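You operate a simulated robot arm through the tools that you are given. There is no shell and no other tool. Be economical: measure what you need, move in short steps, check, and stop when the job is done.

You run a simulated robot arm. Do the job below in one go: nothing can be reset, and whatever is moved stays where it is left.

## Task
Twist the strands on to HARD, lay the cord and clip it with the teal clip.
Fine: take the clip from the clip bar on the pale table; it goes over the cord beside the tail block; free the tail block last.

Only the result counts: the job must be done as asked and must still hold three seconds after the hand-in. Knocking over, shifting, dropping, spilling or breaking anything else fails it.

## Robot
A 6-joint arm with a two-finger parallel gripper, fixed in place. Base frame: the origin is at the foot of the arm, x ahead of it, y to its left, z up; the work surface is at about z = 788. Readings come in mm, rad, newtons and seconds.
With the tool pointing down near the work surface it reaches from about 260 to 680 mm from the base axis. Its first joint turns from -1.152 to 1.152 rad. Payload 2.9 kg.
The tool frame sits at the grasp point between the pads (the TCP): z along the fingers, y along the line on which they close. The tips reach 30 mm beyond it. Largest opening 110 mm; finger width 20, thickness 10; the body of the gripper, 48 by 112 mm, starts 55 mm behind the TCP.
Orientation is that of the tool frame in the base frame, as a unit quaternion [w, x, y, z]. With the fingers straight down and closing along the base's y, the tool's x points along the base's -x, its y along +y and its z along -z.

## Interface
- The arm moves only by the tool jog_arm. Its argument "rows" is a list of rows, each an object (a shift or turn left out is 0, a gripper value left out holds the last) with "claw": the closure, from 0 (fully open) to 1 (shut); "offset": the shift along the base's x, y, z in units of 50 mm (1.0 is 50 mm), a list of three; "rotation": the turn, a rotation vector about the base's x, y, z in units of 8 degrees (1.0 is 8 degrees), a list of three. In form: [{"claw": claw, "offset": [x, y, z], "rotation": [rx, ry, rz]}, ...]. A call has 1 to 10 rows; each row shifts and turns the commanded pose from where the row before left it. A call with a number of a shift or a turn outside -1 to 1 is refused whole. A row lasts 0.2 s, in which the tool goes at most 50 mm and 0.15 rad; a call with a longer step from one row to the next is refused whole, and so is a gripper value outside its range. Where a pose cannot be reached the arm comes as near as it can. A force on the tool above 90 N (or 10 N above the force at the start of the call, whichever is more), or a blocked arm, ends the call early, and 0.2 s more pass. The fingers move at their own pace (about 108 mm/s each) and stop on an object; they squeeze with about 25 N. The grip force told is the motor's: it shows also when the fingers shut on nothing. Time passes only in rows, and 0.2 s behind the last, so rows that do not move let the fingers close. The reply holds the time, the measured pose of the TCP, the force on the tool along the base axes, the opening and the grip force, in the units named above and with some noise.
- Cameras (640 x 400 px; columns grow to the right, rows downward): "scene" is fixed at [72.4, 430.2, 1383.6]; the picture's right is [-0.80, -0.60, 0.00], its down [-0.34, 0.46, -0.82] and it looks along [0.49, -0.66, -0.57] (base axes); focal length 333 px, centre (320, 200). "wrist" rides on the gripper at [-36, 0, -57] in the tool frame; the picture's right is [0.00, -1.00, 0.00], its down [0.97, 0.00, -0.24] and it looks along [0.24, 0.00, 0.97] (tool axes); focal length 218 px, centre (320, 200). There is no depth. A picture from a camera that has moved, and an enlarged one, comes with that camera's place and axes in the base frame and with its lens.
- get_image(camera): a new picture of that camera. It takes no simulated time.
- inspect(camera, box): a new picture of the part [left, top, right, bottom] of that camera's present view, enlarged. It takes no simulated time.
- close_job(): hands the job in; it is judged then, once.

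Work in short steps. Places have to be worked out from the pictures, the camera data and where the tool is seen: move nearer, look again, correct. Check each grasp and each placing, and mend what went wrong. You have 120 turns and 64 pictures in all, those below and enlarged ones among them. Open the gripper and draw the arm clear of the work before you hand the job in, unless the task says otherwise; then end with one line.

The tools are called as name(argument=value, ...) on one line, values as JSON. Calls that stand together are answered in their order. jog_arm: Moves the arm, as the interface text tells. Its arguments: {"type":"object","properties":{"rows":{"type":"array","items":{"type":"object","properties":{"claw":{"type":"number"},"offset":{"type":"array","items":{"type":"number"}},"rotation":{"type":"array","items":{"type":"number"}}}}}},"required":["rows"]} The other tools are called the same way: get_image (camera) takes a picture; inspect (camera, box) takes an enlarged picture of a part of a camera's view; close_job () hands the job in.

At the start:

```text
time: 0.0
ee_pos: [466.2, -53.7, 1124.9]
tcp_rot: [-0.001, 0.0, 1.0, 0.001]
wrist_force: [-0.7, 0.3, 0.4]
grip_width: 110.1
grasp_force: 0.1
```

scene: 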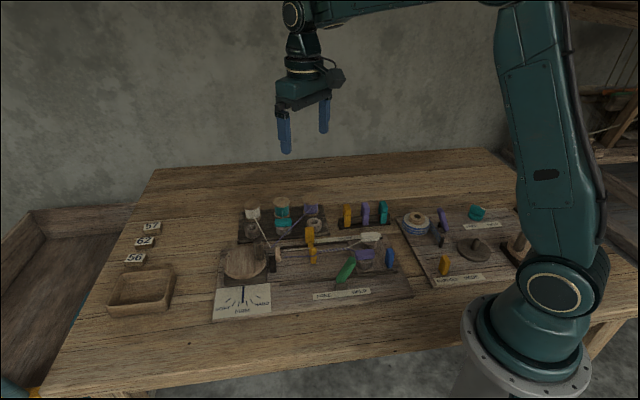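
wrist: 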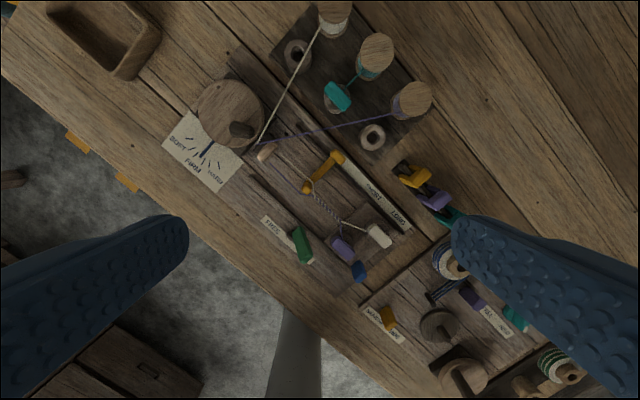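

I start by enlarging the working area in both views to learn the parts.

inspect(camera="scene", box=[200, 190, 420, 328])

inspect(camera="wrist", box=[150, 60, 310, 160])

inspect(camera="wrist", box=[240, 130, 432, 290])

inspect(camera="wrist", box=[260, 0, 452, 120])

```text
2.90 times, centred on (310, 259) of scene
camera zoom: at [72.4, 430.2, 1383.6], right [-0.8, -0.6, 0.0], down [-0.34, 0.46, -0.82], along [0.49, -0.66, -0.57], focal length 965 px, centre (349, 29)
```

zoom: 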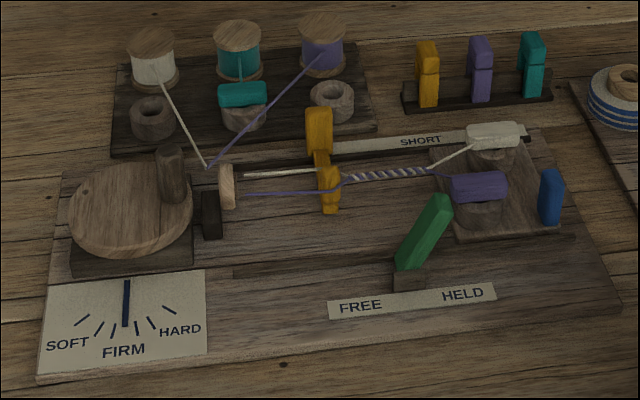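

```text
4.00 times, centred on (230, 110) of wrist
camera zoom: at [502.3, -54.8, 1179.2], right [0.0, -1.0, 0.0], down [-0.97, 0.0, 0.24], along [-0.24, 0.0, -0.97], focal length 873 px, centre (680, 560)
```

zoom: 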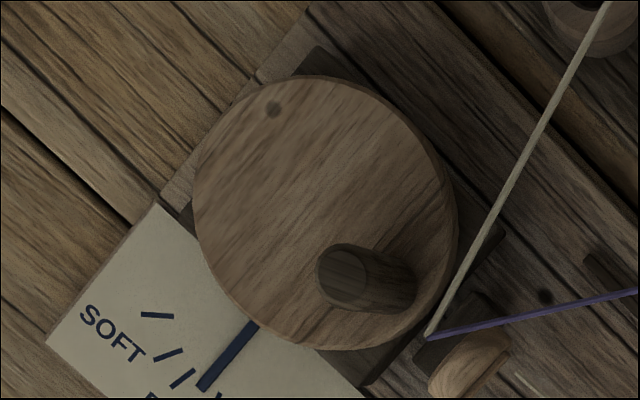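

```text
2.50 times, centred on (336, 210) of wrist
camera zoom: at [502.3, -54.8, 1179.2], right [0.0, -1.0, 0.0], down [-0.97, 0.0, 0.24], along [-0.24, 0.0, -0.97], focal length 546 px, centre (280, 175)
```

zoom: 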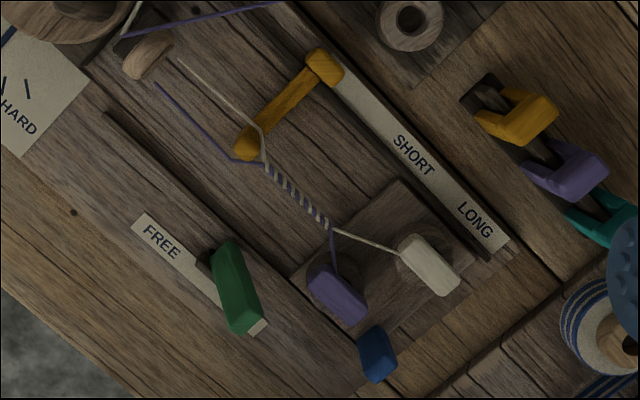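

```text
3.33 times, centred on (356, 60) of wrist
camera zoom: at [502.3, -54.8, 1179.2], right [0.0, -1.0, 0.0], down [-0.97, 0.0, 0.24], along [-0.24, 0.0, -0.97], focal length 728 px, centre (200, 667)
```

zoom: 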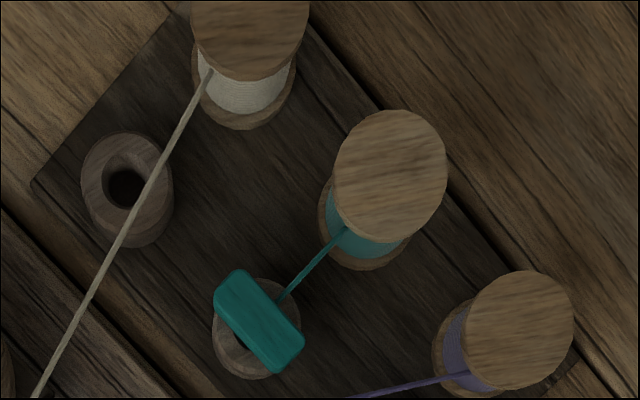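

I look at the other board and the clip bar before moving.

inspect(camera="scene", box=[330, 190, 540, 300])

jog_arm(rows=[{"offset": [-0.6, 0.6, -0.9]}, {"offset": [0, 0.2, -0.9]}, {"offset": [0, 0, -0.5]}, {}])

get_image(camera="wrist")

```text
3.05 times, centred on (435, 245) of scene
camera zoom: at [72.4, 430.2, 1383.6], right [-0.8, -0.6, 0.0], down [-0.34, 0.46, -0.82], along [0.49, -0.66, -0.57], focal length 1014 px, centre (-30, 63)
```

zoom: 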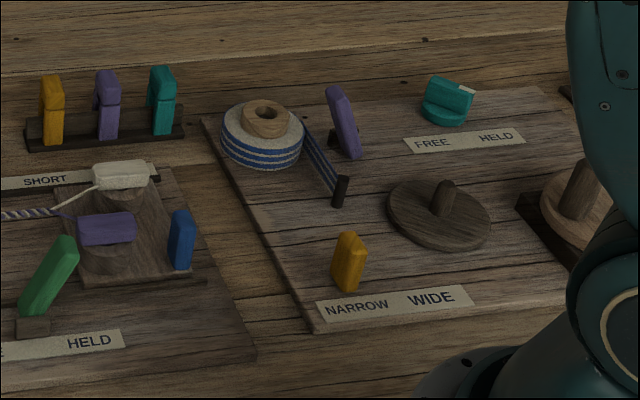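

```text
refused: row 1 steps farther than a row can; nothing moved
```

```text
56 pictures are left
camera wrist: at [502.3, -54.8, 1179.2], right [0.0, -1.0, 0.0], down [-0.97, 0.0, 0.24], along [-0.24, 0.0, -0.97], focal length 218 px, centre (320, 200)
```

wrist: 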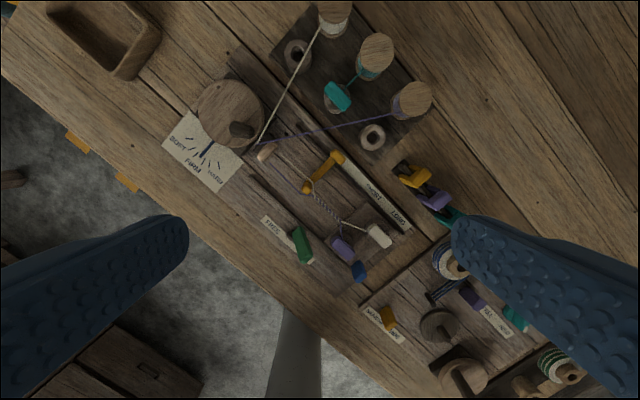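

Nothing moved; I use smaller steps to come down over the board.

jog_arm(rows=[{"offset": [-0.5, 0.5, -0.6]}, {"offset": [-0.2, 0.3, -0.9]}, {"offset": [0, 0, -0.9]}, {}])

get_image(camera="wrist")

```text
time: 1.0
ee_pos: [430.2, -14.6, 1004.2]
tcp_rot: [0.0, -0.001, 1.0, 0.0]
wrist_force: [0.1, -0.8, 0.7]
grip_width: 109.9
grasp_force: 0.1
```

```text
55 pictures are left
camera wrist: at [465.7, -15.0, 1059.1], right [0.0, -1.0, 0.0], down [-0.97, 0.0, 0.24], along [-0.24, 0.0, -0.97], focal length 218 px, centre (320, 200)
```

wrist: 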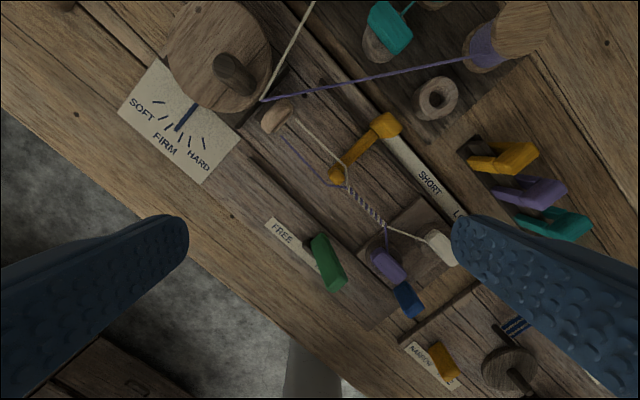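

I enlarge the rail, gauge and tail block from here.

inspect(camera="wrist", box=[240, 80, 400, 180])

inspect(camera="wrist", box=[290, 170, 470, 330])

inspect(camera="scene", box=[255, 215, 405, 305])

```text
4.00 times, centred on (320, 130) of wrist
camera zoom: at [465.7, -15.0, 1059.1], right [0.0, -1.0, 0.0], down [-0.97, 0.0, 0.24], along [-0.24, 0.0, -0.97], focal length 873 px, centre (320, 480)
```

zoom: 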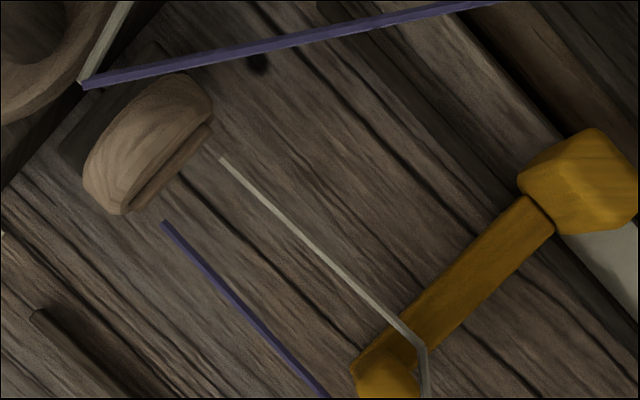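

```text
2.50 times, centred on (380, 250) of wrist
camera zoom: at [465.7, -15.0, 1059.1], right [0.0, -1.0, 0.0], down [-0.97, 0.0, 0.24], along [-0.24, 0.0, -0.97], focal length 546 px, centre (170, 75)
```

zoom: 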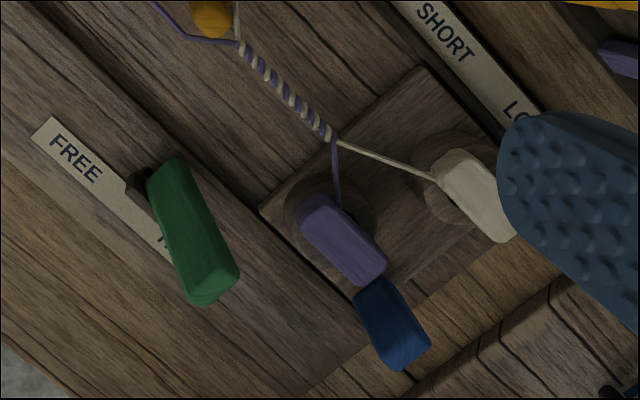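

```text
4.27 times, centred on (330, 260) of scene
camera zoom: at [72.4, 430.2, 1383.6], right [-0.8, -0.6, 0.0], down [-0.34, 0.46, -0.82], along [0.49, -0.66, -0.57], focal length 1420 px, centre (277, -56)
```

zoom: 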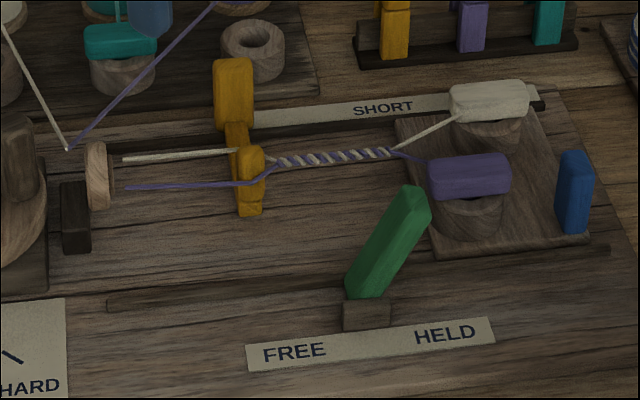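

The wheel with its crank peg looks to be centred near (548, 73), with the peg near (522, 51) and its top at about z 883. I pre-close the gripper a little, move above the peg and look.

jog_arm(rows=[{"claw": 0.6, "offset": [0.8, 0.5, 0]}, {"offset": [0.8, 0.5, 0]}, {"offset": [0.24, 0.31, -0.4]}, {"offset": [0, 0, -0.4]}, {}])

get_image(camera="wrist")

get_image(camera="scene")

```text
time: 2.2
ee_pos: [521.6, 50.9, 964.1]
tcp_rot: [0.001, 0.0, 1.0, 0.0]
wrist_force: [1.5, -0.1, -0.7]
grip_width: 44.1
grasp_force: 0.0
```

```text
51 pictures are left
camera wrist: at [557.9, 50.4, 1018.8], right [0.0, -1.0, 0.0], down [-0.97, 0.0, 0.24], along [-0.24, 0.0, -0.97], focal length 218 px, centre (320, 200)
```

wrist: 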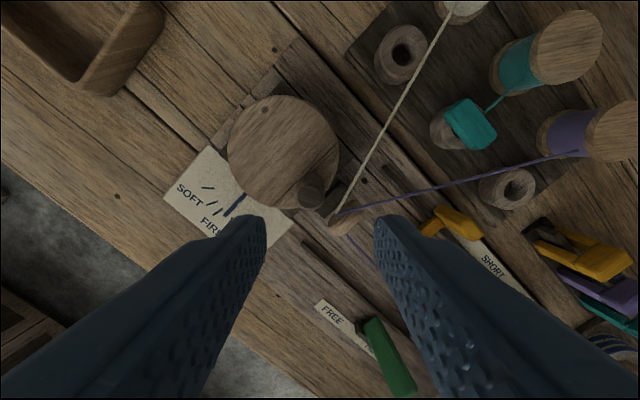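

```text
50 pictures are left
```

scene: 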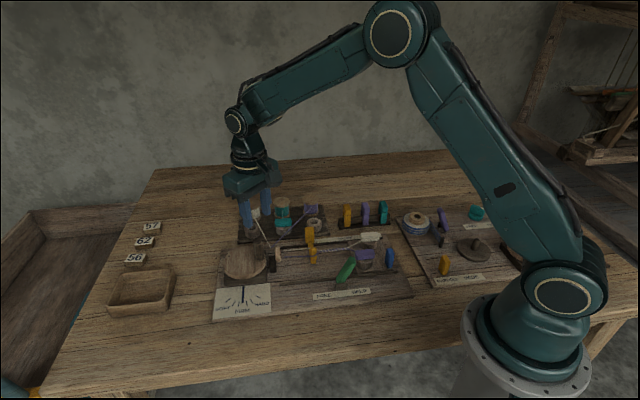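

I enlarge the wheel to place peg and disc better.

inspect(camera="wrist", box=[210, 80, 370, 240])

inspect(camera="scene", box=[205, 225, 305, 325])

```text
2.50 times, centred on (290, 160) of wrist
camera zoom: at [557.9, 50.4, 1018.8], right [0.0, -1.0, 0.0], down [-0.97, 0.0, 0.24], along [-0.24, 0.0, -0.97], focal length 546 px, centre (395, 300)
```

zoom: 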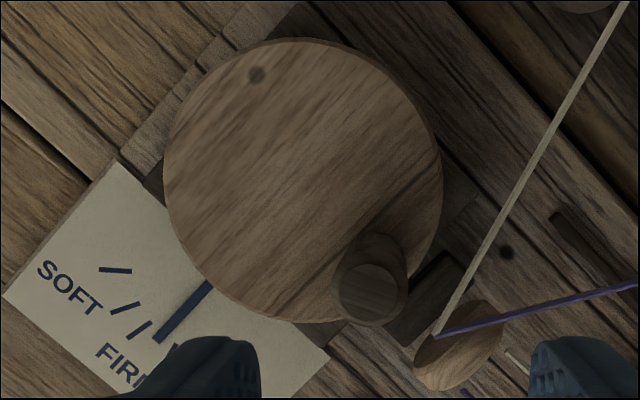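

```text
4.00 times, centred on (255, 275) of scene
camera zoom: at [72.4, 430.2, 1383.6], right [-0.8, -0.6, 0.0], down [-0.34, 0.46, -0.82], along [0.49, -0.66, -0.57], focal length 1331 px, centre (580, -100)
```

zoom: 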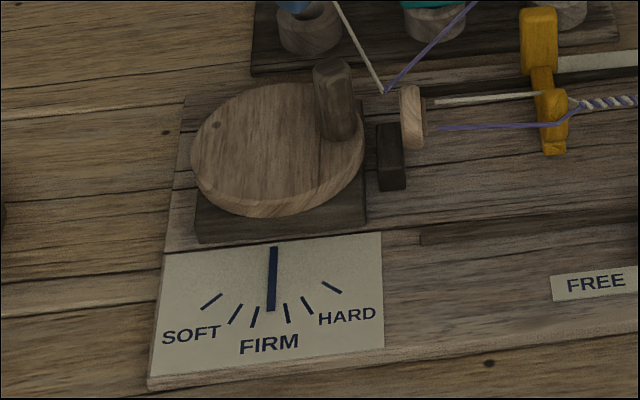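

Peg top triangulates to about (523, 57.5, 871), disc top z≈812, disc centre about (552, 85). I turn the gripper so it closes tangentially and keeps clear of the strands, then check from above.

jog_arm(rows=[{"rotation": [0, 0, 1]}, {"rotation": [0, 0, 1]}, {"rotation": [0, 0, 1]}, {"rotation": [0, 0, 1]}, {"rotation": [0, 0, 1]}, {"rotation": [0, 0, 0.4], "offset": [0.03, 0.13, -0.5]}, {"offset": [0, 0, -0.6]}, {}])

get_image(camera="wrist")

inspect(camera="scene", box=[205, 205, 325, 305])

```text
time: 4.0
ee_pos: [525.1, 56.2, 907.7]
tcp_rot: [0.0, -0.368, 0.93, 0.001]
wrist_force: [-0.1, -1.3, -0.5]
grip_width: 43.7
grasp_force: 0.1
```

```text
47 pictures are left
camera wrist: at [550.8, 80.1, 963.7], right [0.69, -0.73, 0.0], down [-0.71, -0.67, 0.24], along [-0.17, -0.16, -0.97], focal length 218 px, centre (320, 200)
```

wrist: 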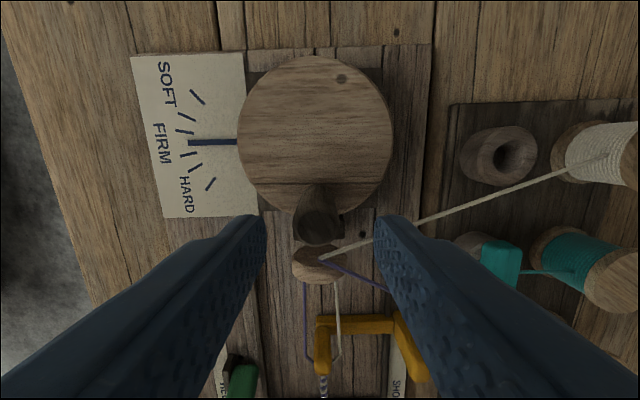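

```text
4.00 times, centred on (265, 255) of scene
camera zoom: at [72.4, 430.2, 1383.6], right [-0.8, -0.6, 0.0], down [-0.34, 0.46, -0.82], along [0.49, -0.66, -0.57], focal length 1331 px, centre (540, -20)
```

zoom: 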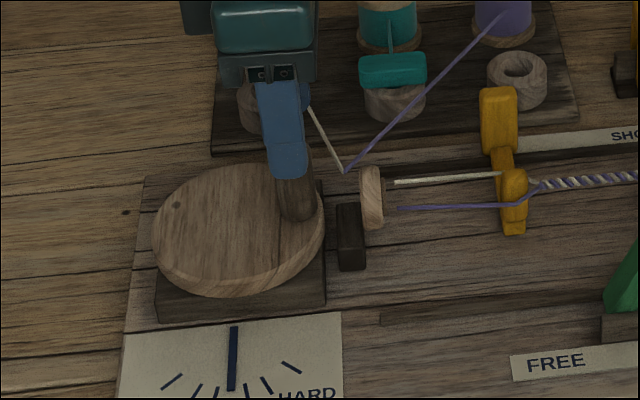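

The peg is centred between the fingers (top ≈ (525, 56)). I lower to z≈858 and close on it.

jog_arm(rows=[{"offset": [0, 0, -0.5]}, {"offset": [0, 0, -0.45]}, {"claw": 1.0}, {}, {}])

get_image(camera="wrist")

```text
time: 5.2
ee_pos: [525.0, 57.2, 861.6]
tcp_rot: [0.0, -0.368, 0.93, 0.0]
wrist_force: [-0.6, -2.6, 1.7]
grip_width: 21.4
grasp_force: 45.0
```

```text
45 pictures are left
camera wrist: at [551.1, 81.1, 916.6], right [0.68, -0.73, 0.0], down [-0.71, -0.66, 0.24], along [-0.18, -0.16, -0.97], focal length 218 px, centre (320, 200)
```

wrist: 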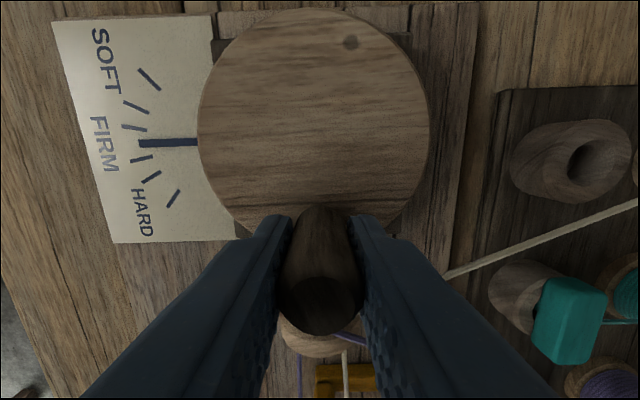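

The peg is held (opening 21 mm). I try a small clockwise turn of 16° about the wheel centre, taken as ≈(554, 87), and watch force and gauge.

jog_arm(rows=[{"offset": [-0.078, 0.087, 0], "rotation": [0, 0, -1]}, {"offset": [-0.065, 0.097, 0], "rotation": [0, 0, -1]}, {}])

get_image(camera="wrist")

```text
time: 6.0
ee_pos: [518.4, 66.7, 861.8]
tcp_rot: [-0.001, -0.235, 0.972, 0.0]
wrist_force: [-9.0, -3.3, 4.6]
grip_width: 21.4
grasp_force: 45.4
```

```text
44 pictures are left
camera wrist: at [549.6, 82.3, 916.6], right [0.46, -0.89, 0.0], down [-0.86, -0.44, 0.24], along [-0.21, -0.11, -0.97], focal length 218 px, centre (320, 200)
```

wrist: 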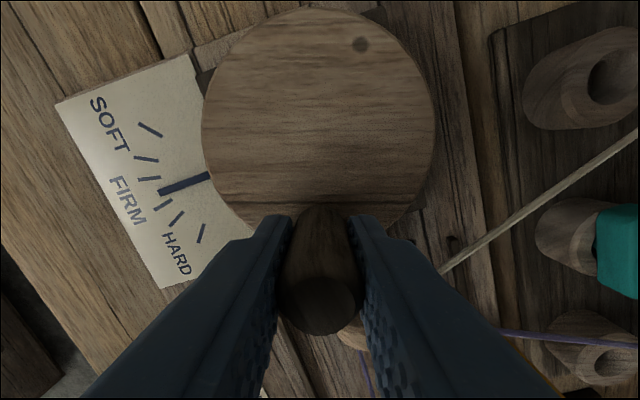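

The wheel followed. I enlarge the gauge to see which way the needle went.

inspect(camera="wrist", box=[50, 50, 250, 290])

```text
1.67 times, centred on (150, 170) of wrist
camera zoom: at [549.6, 82.3, 916.6], right [0.46, -0.89, 0.0], down [-0.86, -0.44, 0.24], along [-0.21, -0.11, -0.97], focal length 364 px, centre (603, 250)
```

zoom: 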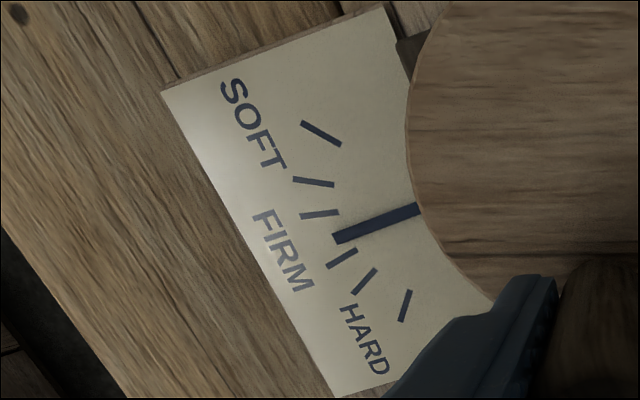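

The change is too small to read; I turn 40° further clockwise and look again.

jog_arm(rows=[{"offset": [-0.051, 0.105, 0], "rotation": [0, 0, -1]}, {"offset": [-0.036, 0.111, 0], "rotation": [0, 0, -1]}, {"offset": [-0.02, 0.115, 0], "rotation": [0, 0, -1]}, {"offset": [-0.004, 0.116, 0], "rotation": [0, 0, -1]}, {"offset": [0.012, 0.116, 0], "rotation": [0, 0, -1]}, {}])

get_image(camera="wrist")

inspect(camera="scene", box=[200, 205, 340, 325])

```text
time: 7.4
ee_pos: [514.7, 93.6, 862.5]
tcp_rot: [0.003, 0.114, 0.994, 0.001]
wrist_force: [12.8, -4.5, -0.6]
grip_width: 21.5
grasp_force: 44.8
```

```text
42 pictures are left
camera wrist: at [549.4, 85.4, 916.8], right [-0.23, -0.97, 0.0], down [-0.95, 0.22, 0.23], along [-0.23, 0.05, -0.97], focal length 218 px, centre (320, 200)
```

wrist: 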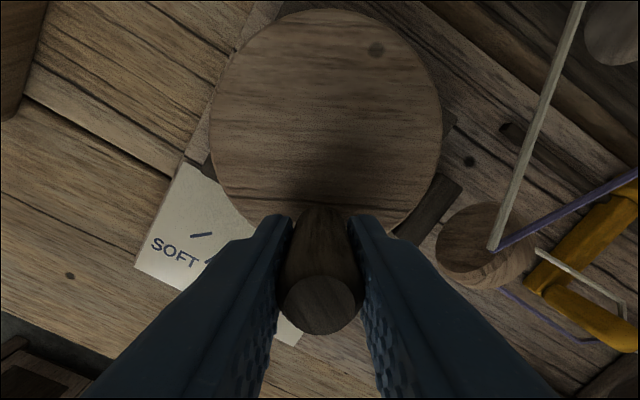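

```text
3.33 times, centred on (270, 265) of scene
camera zoom: at [72.7, 430.1, 1383.6], right [-0.8, -0.6, 0.0], down [-0.34, 0.46, -0.82], along [0.49, -0.66, -0.57], focal length 1109 px, centre (487, -17)
```

zoom: 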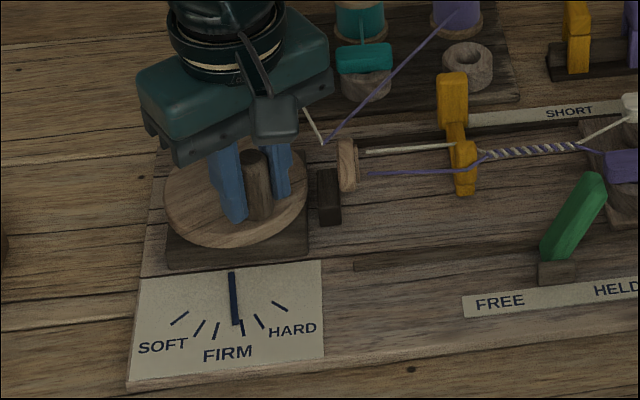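

Clockwise moves the needle toward HARD, about 4–6° for 56° of wheel. The circle fit gives centre (554, 85) and r 40; I go on another 80° clockwise.

jog_arm(rows=[{"offset": [0.072, 0.088, 0], "rotation": [0, 0, -1]}, {"offset": [0.046, 0.102, 0], "rotation": [0, 0, -1]}, {"offset": [0.06, 0.094, 0], "rotation": [0, 0, -1]}, {"offset": [0.072, 0.086, 0], "rotation": [0, 0, -1]}, {"offset": [0.084, 0.074, 0], "rotation": [0, 0, -1]}, {"offset": [0.092, 0.062, 0], "rotation": [0, 0, -1]}, {"offset": [0.102, 0.048, 0], "rotation": [0, 0, -1]}, {"offset": [0.106, 0.034, 0], "rotation": [0, 0, -1]}, {"offset": [0.11, 0.018, 0], "rotation": [0, 0, -1]}, {"offset": [0.112, 0.004, 0], "rotation": [0, 0, -1]}])

inspect(camera="scene", box=[200, 205, 340, 325])

```text
time: 9.6
ee_pos: [556.2, 119.8, 860.9]
tcp_rot: [0.0, 0.729, 0.684, -0.003]
wrist_force: [-7.1, -35.7, 3.6]
grip_width: 21.5
grasp_force: 45.2
```

```text
3.33 times, centred on (270, 265) of scene
camera zoom: at [72.1, 429.3, 1383.9], right [-0.8, -0.6, 0.0], down [-0.34, 0.46, -0.82], along [0.49, -0.66, -0.57], focal length 1109 px, centre (487, -17)
```

zoom: 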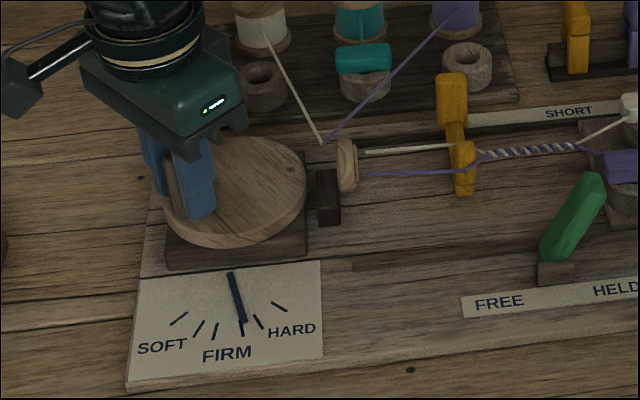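

The needle has reached about tick 4. The sideways force says my centre is a little off, so I refit to (552, 82.5) and r≈37.8, and keep cranking, holding the tool yaw near -142° for the last rows.

jog_arm(rows=[{"offset": [0.104, -0.116, 0], "rotation": [0, 0, -1]}, {"offset": [0.102, -0.034, 0], "rotation": [0, 0, -1]}, {"offset": [0.094, -0.046, 0], "rotation": [0, 0, -1]}, {"offset": [0.088, -0.058, 0], "rotation": [0, 0, -1]}, {"offset": [0.078, -0.07, 0], "rotation": [0, 0, -1]}, {"offset": [0.068, -0.082, 0], "rotation": [0, 0, -1]}, {"offset": [0.056, -0.09, 0]}, {"offset": [0.042, -0.096, 0]}, {"offset": [0.03, -0.1, 0]}, {"offset": [0.014, -0.106, 0]}])

inspect(camera="scene", box=[200, 205, 340, 325])

```text
time: 11.8
ee_pos: [587.0, 87.1, 861.0]
tcp_rot: [-0.001, 0.941, 0.337, -0.005]
wrist_force: [-33.4, -1.9, 9.5]
grip_width: 21.5
grasp_force: 45.3
```

```text
3.33 times, centred on (270, 265) of scene
camera zoom: at [71.4, 430.1, 1383.6], right [-0.8, -0.6, 0.0], down [-0.34, 0.46, -0.82], along [0.49, -0.66, -0.57], focal length 1109 px, centre (487, -17)
```

zoom: 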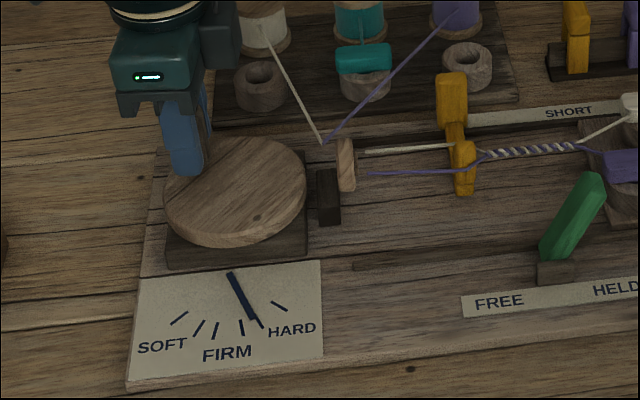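

The needle is just short of tick 5. I refit the centre to (550.2, 83.2), r 36.8, and turn 80° more with the tool yaw fixed.

jog_arm(rows=[{"offset": [-0.05, -0.064, 0]}, {"offset": [-0.012, -0.102, 0]}, {"offset": [-0.024, -0.1, 0]}, {"offset": [-0.038, -0.094, 0]}, {"offset": [-0.052, -0.09, 0]}, {"offset": [-0.064, -0.08, 0]}, {"offset": [-0.072, -0.072, 0]}, {"offset": [-0.084, -0.06, 0]}, {"offset": [-0.09, -0.048, 0]}, {"offset": [-0.098, -0.036, 0]}])

inspect(camera="scene", box=[200, 205, 340, 325])

```text
time: 14.0
ee_pos: [560.9, 49.1, 861.4]
tcp_rot: [-0.001, 0.941, 0.338, 0.0]
wrist_force: [-6.5, 24.9, -11.6]
grip_width: 21.4
grasp_force: 44.7
```

```text
3.33 times, centred on (270, 265) of scene
camera zoom: at [72.4, 430.8, 1383.4], right [-0.8, -0.6, 0.0], down [-0.34, 0.46, -0.82], along [0.49, -0.66, -0.57], focal length 1109 px, centre (487, -17)
```

zoom: 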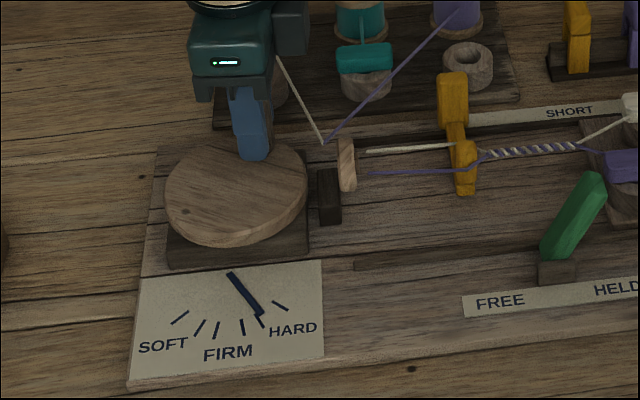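

The needle is just past tick 5, inside the HARD band's start. I turn about 80° more to bring it mid-band; the finger corners stay over 10 mm clear of the strands.

jog_arm(rows=[{"offset": [-0.102, -0.004, 0]}, {"offset": [-0.1, -0.008, 0]}, {"offset": [-0.1, 0.008, 0]}, {"offset": [-0.098, 0.02, 0]}, {"offset": [-0.094, 0.034, 0]}, {"offset": [-0.09, 0.048, 0]}, {"offset": [-0.08, 0.058, 0]}, {"offset": [-0.074, 0.07, 0]}, {"offset": [-0.06, 0.08, 0]}, {"offset": [-0.052, 0.086, 0]}])

inspect(camera="scene", box=[200, 235, 320, 325])

```text
time: 16.2
ee_pos: [519.1, 66.1, 861.8]
tcp_rot: [0.0, 0.942, 0.334, 0.002]
wrist_force: [12.5, 6.6, -14.4]
grip_width: 21.5
grasp_force: 44.9
```

```text
4.44 times, centred on (260, 280) of scene
camera zoom: at [72.9, 430.3, 1383.5], right [-0.8, -0.6, 0.0], down [-0.34, 0.46, -0.82], along [0.49, -0.66, -0.57], focal length 1479 px, centre (587, -156)
```

zoom: 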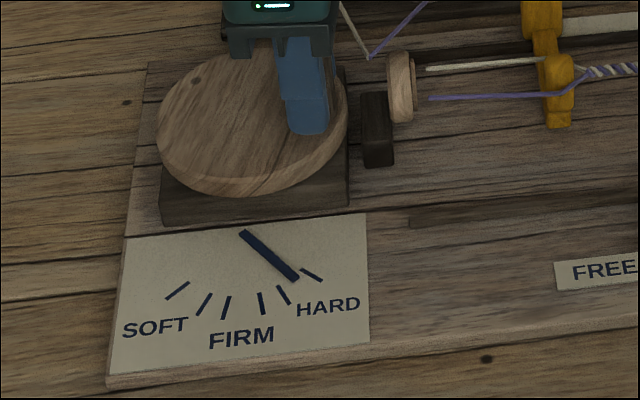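

The needle sits mid-way between the two HARD marks. I release the peg with a small opening and rise, then check it does not spin back.

jog_arm(rows=[{"claw": 0.6}, {}, {"offset": [0, 0, 0.8]}, {"offset": [0, 0, 0.8]}, {"offset": [0, 0, 0.8]}, {}])

get_image(camera="scene")

```text
time: 17.6
ee_pos: [519.4, 70.1, 980.2]
tcp_rot: [-0.001, 0.942, 0.336, 0.0]
wrist_force: [0.8, -0.2, 0.3]
grip_width: 44.0
grasp_force: 0.0
```

```text
36 pictures are left
```

scene: 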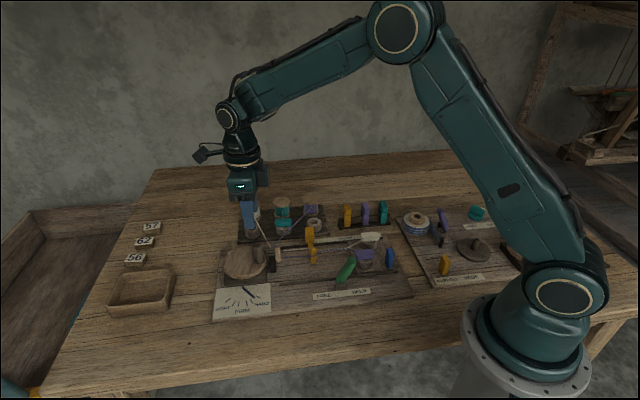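

The gauge holds at HARD. I unwind the wrist to the board-aligned yaw (+43°) while moving above the yellow top.

jog_arm(rows=[{"rotation": [0, 0, 1], "offset": [-0.06, -0.24, 0.06]}, {"rotation": [0, 0, 1], "offset": [-0.06, -0.24, 0.06]}, {"rotation": [0, 0, 1], "offset": [-0.06, -0.24, 0.06]}, {"rotation": [0, 0, 1], "offset": [-0.06, -0.24, 0.06]}, {"rotation": [0, 0, 1], "offset": [-0.06, -0.24, 0.06]}, {"rotation": [0, 0, 1], "offset": [-0.06, -0.24, 0.06]}, {"rotation": [0, 0, 1], "offset": [-0.06, -0.24, 0.04]}, {"rotation": [0, 0, 1], "offset": [-0.06, -0.24, 0]}, {"rotation": [0, 0, 1], "offset": [-0.06, -0.24, 0]}, {"rotation": [0, 0, 1], "offset": [-0.06, -0.24, 0]}])

jog_arm(rows=[{"rotation": [0, 0, 1]}, {"rotation": [0, 0, 1]}, {"rotation": [0, 0, 1]}, {"rotation": [0, 0, 1]}, {"rotation": [0, 0, 1]}, {"rotation": [0, 0, 1]}, {"rotation": [0, 0, 1]}, {"rotation": [0, 0, 1]}, {"rotation": [0, 0, 1]}, {"rotation": [0, 0, 1]}])

jog_arm(rows=[{"rotation": [0, 0, 1]}, {"rotation": [0, 0, 1]}, {"rotation": [0, 0, 1]}, {}])

get_image(camera="wrist")

```text
time: 19.8
ee_pos: [488.0, -52.6, 1002.4]
tcp_rot: [0.0, 0.505, 0.863, 0.001]
wrist_force: [0.2, 0.3, 0.6]
grip_width: 44.1
grasp_force: 0.0
```

```text
time: 22.0
ee_pos: [488.6, -52.0, 1000.9]
tcp_rot: [0.001, -0.168, 0.986, 0.0]
wrist_force: [-0.7, -0.4, 0.4]
grip_width: 44.0
grasp_force: 0.0
```

```text
time: 23.0
ee_pos: [488.2, -52.3, 1000.9]
tcp_rot: [0.001, -0.369, 0.929, 0.0]
wrist_force: [-0.3, 0.0, -0.5]
grip_width: 43.9
grasp_force: 0.0
```

```text
35 pictures are left
camera wrist: at [514.1, -27.9, 1056.7], right [0.69, -0.73, 0.0], down [-0.71, -0.67, 0.24], along [-0.17, -0.16, -0.97], focal length 218 px, centre (320, 200)
```

wrist: 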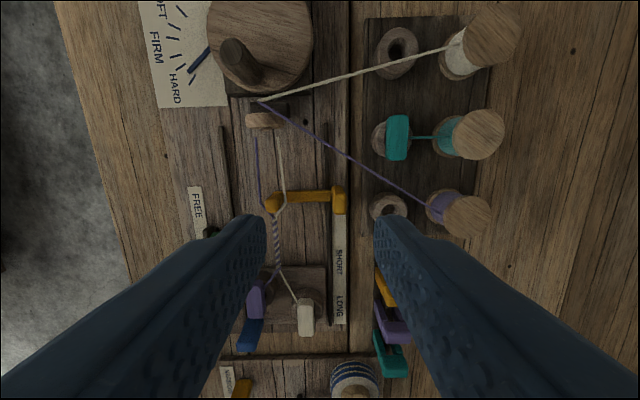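

I enlarge the rail of the yellow top.

inspect(camera="wrist", box=[210, 90, 370, 210])

inspect(camera="wrist", box=[230, 190, 390, 350])

```text
3.33 times, centred on (290, 150) of wrist
camera zoom: at [514.1, -27.9, 1056.7], right [0.69, -0.73, 0.0], down [-0.71, -0.67, 0.24], along [-0.17, -0.16, -0.97], focal length 728 px, centre (420, 367)
```

zoom: 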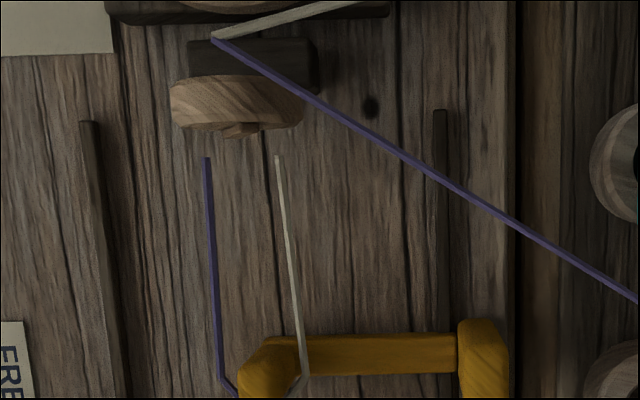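

```text
2.50 times, centred on (310, 270) of wrist
camera zoom: at [514.1, -27.9, 1056.7], right [0.69, -0.73, 0.0], down [-0.71, -0.67, 0.24], along [-0.17, -0.16, -0.97], focal length 546 px, centre (345, 25)
```

zoom: 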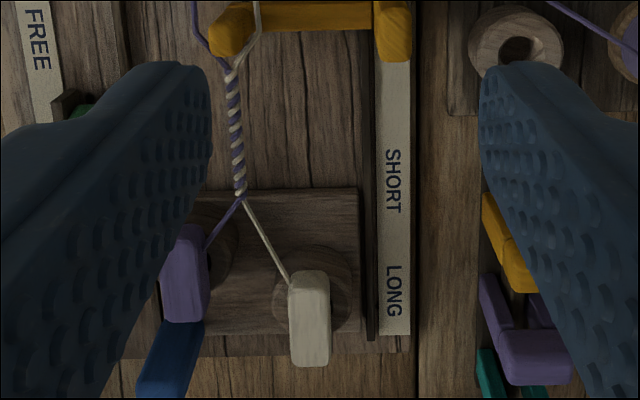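

The tail block rides in the two grooves, and the yellow top straddles the strands, so laying means sliding the top toward the hook roller (up in this picture). I'll push its cross-arm from the tail side with closed fingers, between cord and head, starting with an approach to z≈880 behind the arm.

jog_arm(rows=[{"claw": 1.0, "offset": [-0.45, -0.27, -0.4]}, {"offset": [-0.44, -0.26, -0.4]}, {"offset": [0, 0, -0.8]}, {"offset": [0, 0, -0.8]}, {}])

get_image(camera="wrist")

inspect(camera="scene", box=[255, 205, 405, 305])

```text
time: 24.2
ee_pos: [443.7, -79.1, 882.9]
tcp_rot: [0.001, -0.368, 0.93, 0.0]
wrist_force: [-0.2, -0.9, 0.3]
grip_width: 0.1
grasp_force: 25.1
```

```text
32 pictures are left
camera wrist: at [469.7, -54.9, 937.2], right [0.68, -0.73, 0.0], down [-0.71, -0.66, 0.24], along [-0.17, -0.16, -0.97], focal length 218 px, centre (320, 200)
```

wrist: 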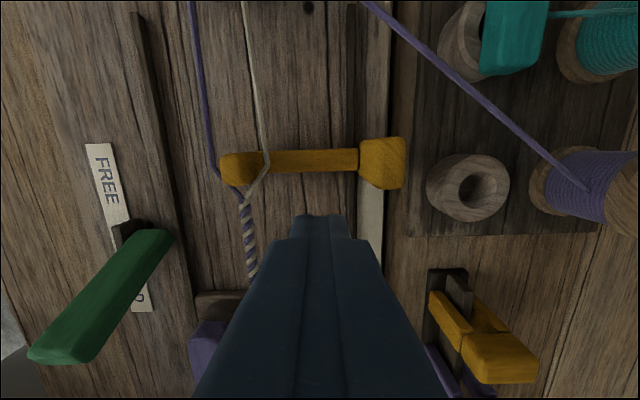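

```text
4.00 times, centred on (330, 255) of scene
camera zoom: at [72.4, 430.2, 1383.6], right [-0.8, -0.6, 0.0], down [-0.34, 0.46, -0.82], along [0.49, -0.66, -0.57], focal length 1331 px, centre (280, -20)
```

zoom: 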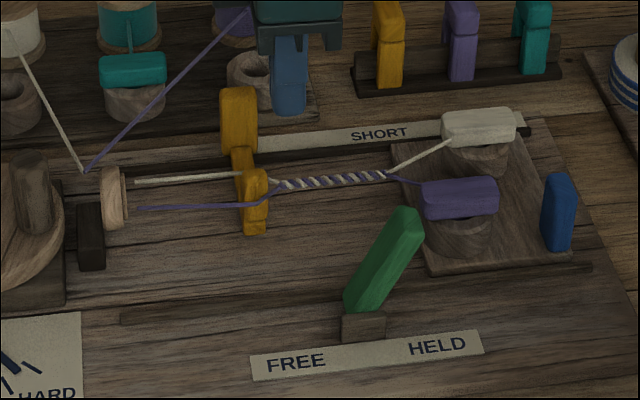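

The fingers sit about 12 mm behind the arm with clear board beneath. I lower the tips to about z 812 and watch the force.

jog_arm(rows=[{"offset": [0, 0, -0.4]}, {"offset": [0, 0, -0.42]}, {}])

inspect(camera="scene", box=[255, 205, 405, 305])

```text
time: 25.0
ee_pos: [443.1, -78.3, 840.8]
tcp_rot: [0.0, -0.367, 0.93, 0.0]
wrist_force: [-0.4, 0.8, -0.7]
grip_width: 0.4
grasp_force: 24.5
```

```text
4.00 times, centred on (330, 255) of scene
camera zoom: at [72.4, 430.2, 1383.6], right [-0.8, -0.6, 0.0], down [-0.34, 0.46, -0.82], along [0.49, -0.66, -0.57], focal length 1331 px, centre (280, -20)
```

zoom: 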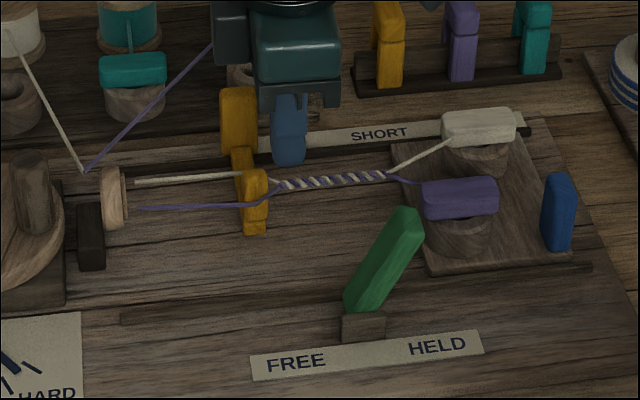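

Now I push along the rail toward the hook, 35 mm in small steps.

jog_arm(rows=[{"offset": [0.145, 0.137, 0]}, {"offset": [0.145, 0.137, 0]}, {"offset": [0.145, 0.137, 0]}, {"offset": [0.073, 0.068, 0]}, {}])

inspect(camera="scene", box=[255, 205, 405, 305])

```text
time: 26.2
ee_pos: [469.8, -54.9, 840.5]
tcp_rot: [0.0, -0.368, 0.93, 0.0]
wrist_force: [0.0, -0.3, -0.3]
grip_width: 0.1
grasp_force: 25.0
```

```text
4.00 times, centred on (330, 255) of scene
camera zoom: at [72.4, 430.2, 1383.6], right [-0.8, -0.6, 0.0], down [-0.34, 0.46, -0.82], along [0.49, -0.66, -0.57], focal length 1331 px, centre (280, -20)
```

zoom: 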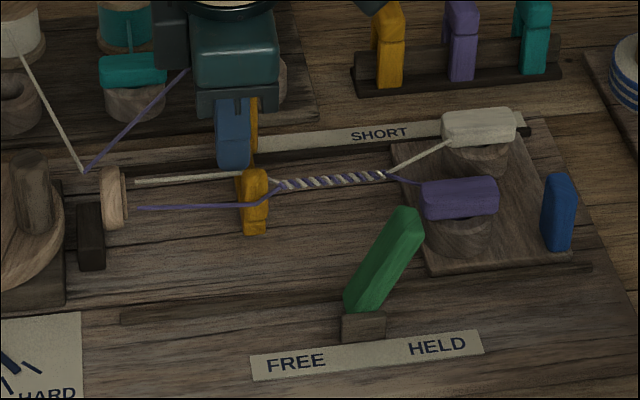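

No contact: the arm must lie below the fingertips. I look with the wrist camera before choosing where to push.

get_image(camera="wrist")

```text
28 pictures are left
camera wrist: at [495.0, -31.1, 895.8], right [0.68, -0.73, 0.0], down [-0.71, -0.66, 0.24], along [-0.18, -0.16, -0.97], focal length 218 px, centre (320, 200)
```

wrist: 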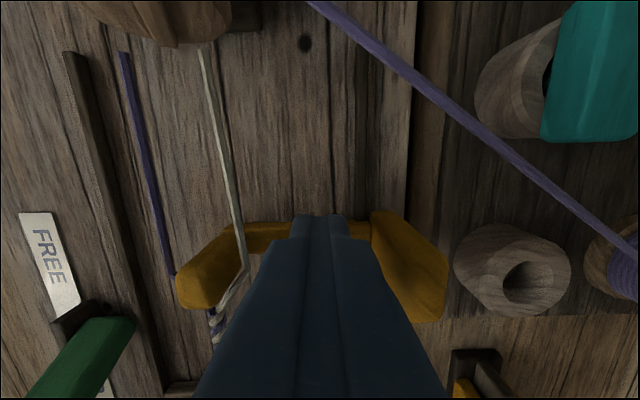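

The head of the top is the tall part, spanning roughly s -107…-88 behind the hook and up to z≈838. I rise, go behind the head, and come down there to push on it.

jog_arm(rows=[{"offset": [0, 0, 0.9]}, {"offset": [-0.15, -0.6, 0]}, {"offset": [0, -0.42, 0]}, {"offset": [0, 0, -0.5]}, {"offset": [0, 0, -0.46]}, {}])

get_image(camera="wrist")

```text
time: 27.6
ee_pos: [460.7, -107.2, 836.8]
tcp_rot: [0.0, -0.368, 0.93, 0.0]
wrist_force: [-0.1, -0.3, 0.5]
grip_width: 0.0
grasp_force: 24.7
```

```text
27 pictures are left
camera wrist: at [486.0, -82.0, 891.6], right [0.68, -0.73, 0.0], down [-0.71, -0.66, 0.24], along [-0.18, -0.16, -0.97], focal length 218 px, centre (320, 200)
```

wrist: 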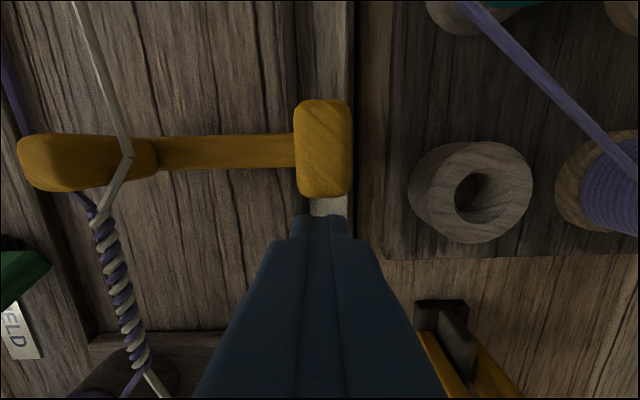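

The fingers are straight behind the head. I push 32 mm toward the hook in small steps.

jog_arm(rows=[{"offset": [0.116, 0.11, 0]}, {"offset": [0.116, 0.11, 0]}, {"offset": [0.116, 0.11, 0]}, {"offset": [0.116, 0.11, 0]}, {}])

get_image(camera="wrist")

inspect(camera="scene", box=[245, 205, 405, 305])

```text
time: 28.8
ee_pos: [486.2, -84.3, 837.8]
tcp_rot: [0.0, -0.369, 0.93, 0.0]
wrist_force: [-0.1, -0.2, 0.2]
grip_width: 0.2
grasp_force: 25.3
```

```text
26 pictures are left
camera wrist: at [510.8, -60.1, 892.1], right [0.68, -0.73, 0.0], down [-0.71, -0.66, 0.24], along [-0.18, -0.16, -0.97], focal length 218 px, centre (320, 200)
```

wrist: 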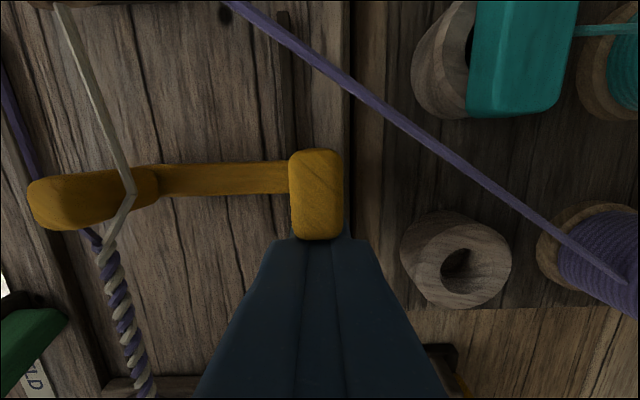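

```text
4.00 times, centred on (325, 255) of scene
camera zoom: at [72.4, 430.2, 1383.6], right [-0.8, -0.6, 0.0], down [-0.34, 0.46, -0.82], along [0.49, -0.66, -0.57], focal length 1331 px, centre (300, -20)
```

zoom: 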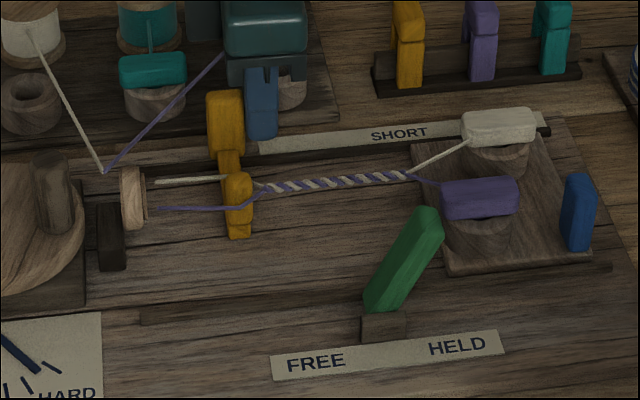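

It slides easily and the cord grows behind it. I push on 24 mm more and check clearance to the purple strand.

jog_arm(rows=[{"offset": [0.116, 0.11, 0]}, {"offset": [0.116, 0.11, 0]}, {"offset": [0.116, 0.11, 0]}, {}])

get_image(camera="wrist")

inspect(camera="scene", box=[245, 205, 405, 305])

```text
time: 29.8
ee_pos: [502.3, -68.9, 838.1]
tcp_rot: [0.0, -0.368, 0.93, 0.0]
wrist_force: [-0.7, 0.3, 0.1]
grip_width: 0.0
grasp_force: 24.8
```

```text
24 pictures are left
camera wrist: at [527.9, -43.9, 892.6], right [0.68, -0.73, 0.0], down [-0.71, -0.66, 0.24], along [-0.17, -0.16, -0.97], focal length 218 px, centre (320, 200)
```

wrist: 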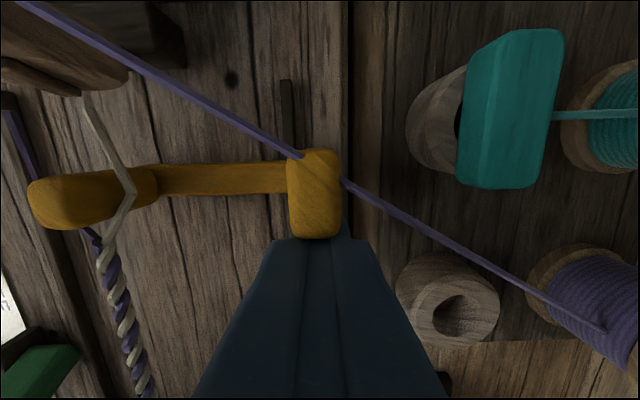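

```text
4.00 times, centred on (325, 255) of scene
camera zoom: at [72.4, 430.2, 1383.6], right [-0.8, -0.6, 0.0], down [-0.34, 0.46, -0.82], along [0.49, -0.66, -0.57], focal length 1331 px, centre (300, -20)
```

zoom: 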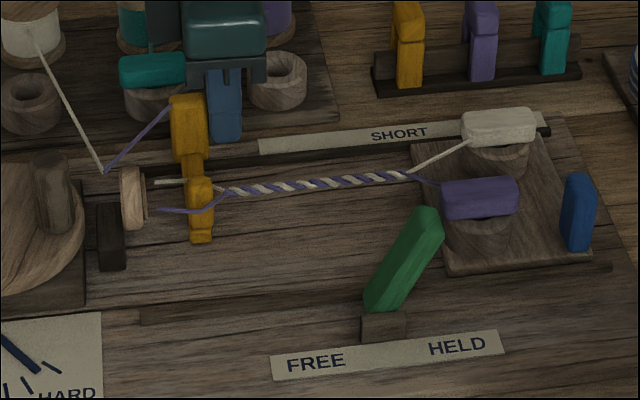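

The purple strand passes the head with no resistance. There is still about 25 mm to the roller, so I go on in 6 mm steps, watching for the stop.

jog_arm(rows=[{"offset": [0.087, 0.082, 0]}, {"offset": [0.087, 0.082, 0]}, {}])

get_image(camera="wrist")

```text
time: 30.6
ee_pos: [509.2, -58.3, 836.2]
tcp_rot: [0.0, -0.367, 0.93, 0.0]
wrist_force: [-0.5, -0.7, 0.2]
grip_width: 0.0
grasp_force: 24.8
```

```text
22 pictures are left
camera wrist: at [535.9, -34.9, 892.1], right [0.68, -0.73, 0.0], down [-0.71, -0.66, 0.24], along [-0.18, -0.16, -0.97], focal length 218 px, centre (320, 200)
```

wrist: 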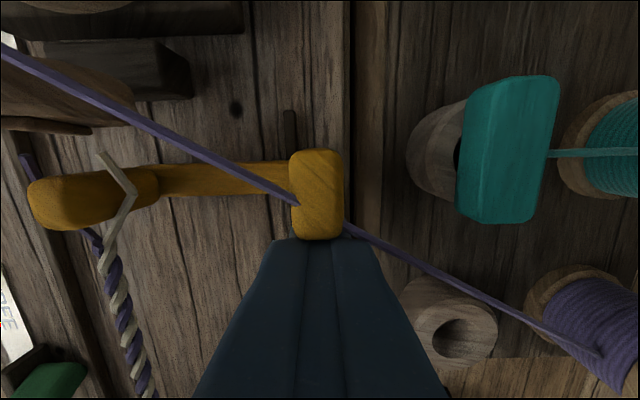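

About 10 mm remain to the end of the groove. One more step, watching the force.

jog_arm(rows=[{"offset": [0.087, 0.082, 0]}, {}])

jog_arm(rows=[{"offset": [0.058, 0.055, 0]}, {}])

get_image(camera="wrist")

```text
time: 31.2
ee_pos: [515.1, -54.9, 836.8]
tcp_rot: [0.0, -0.368, 0.93, 0.0]
wrist_force: [-0.8, -0.7, 0.7]
grip_width: 0.0
grasp_force: 24.9
```

```text
time: 31.8
ee_pos: [518.2, -52.8, 836.3]
tcp_rot: [0.0, -0.368, 0.93, 0.0]
wrist_force: [-0.9, -0.5, -0.3]
grip_width: 0.0
grasp_force: 24.7
```

```text
21 pictures are left
camera wrist: at [543.6, -28.2, 891.9], right [0.68, -0.73, 0.0], down [-0.71, -0.66, 0.24], along [-0.17, -0.16, -0.97], focal length 218 px, centre (320, 200)
```

wrist: 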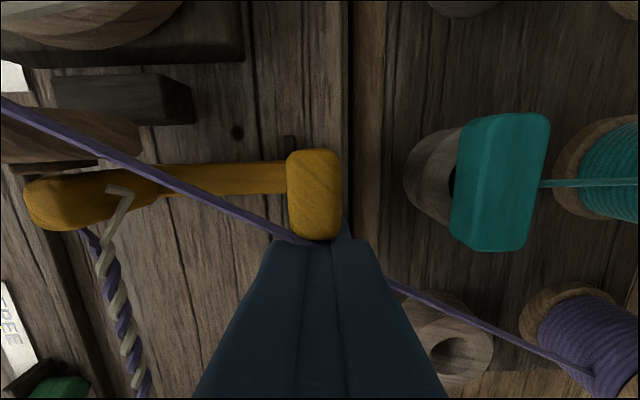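

Nearly no strand is left ahead of the top. I take a last small push to look for the stop.

jog_arm(rows=[{"offset": [0.044, 0.041, 0]}, {"offset": [0.044, 0.041, 0]}, {}])

inspect(camera="scene", box=[245, 205, 405, 305])

```text
time: 32.6
ee_pos: [519.1, -50.0, 836.5]
tcp_rot: [-0.003, -0.366, 0.931, -0.001]
wrist_force: [-17.7, -17.0, 6.8]
grip_width: 0.0
grasp_force: 25.0
```

```text
4.00 times, centred on (325, 255) of scene
camera zoom: at [71.9, 429.8, 1383.7], right [-0.8, -0.6, 0.0], down [-0.34, 0.46, -0.82], along [0.49, -0.66, -0.57], focal length 1331 px, centre (300, -20)
```

zoom: 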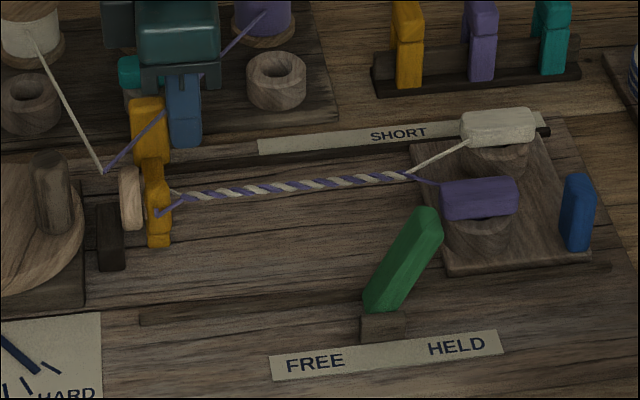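

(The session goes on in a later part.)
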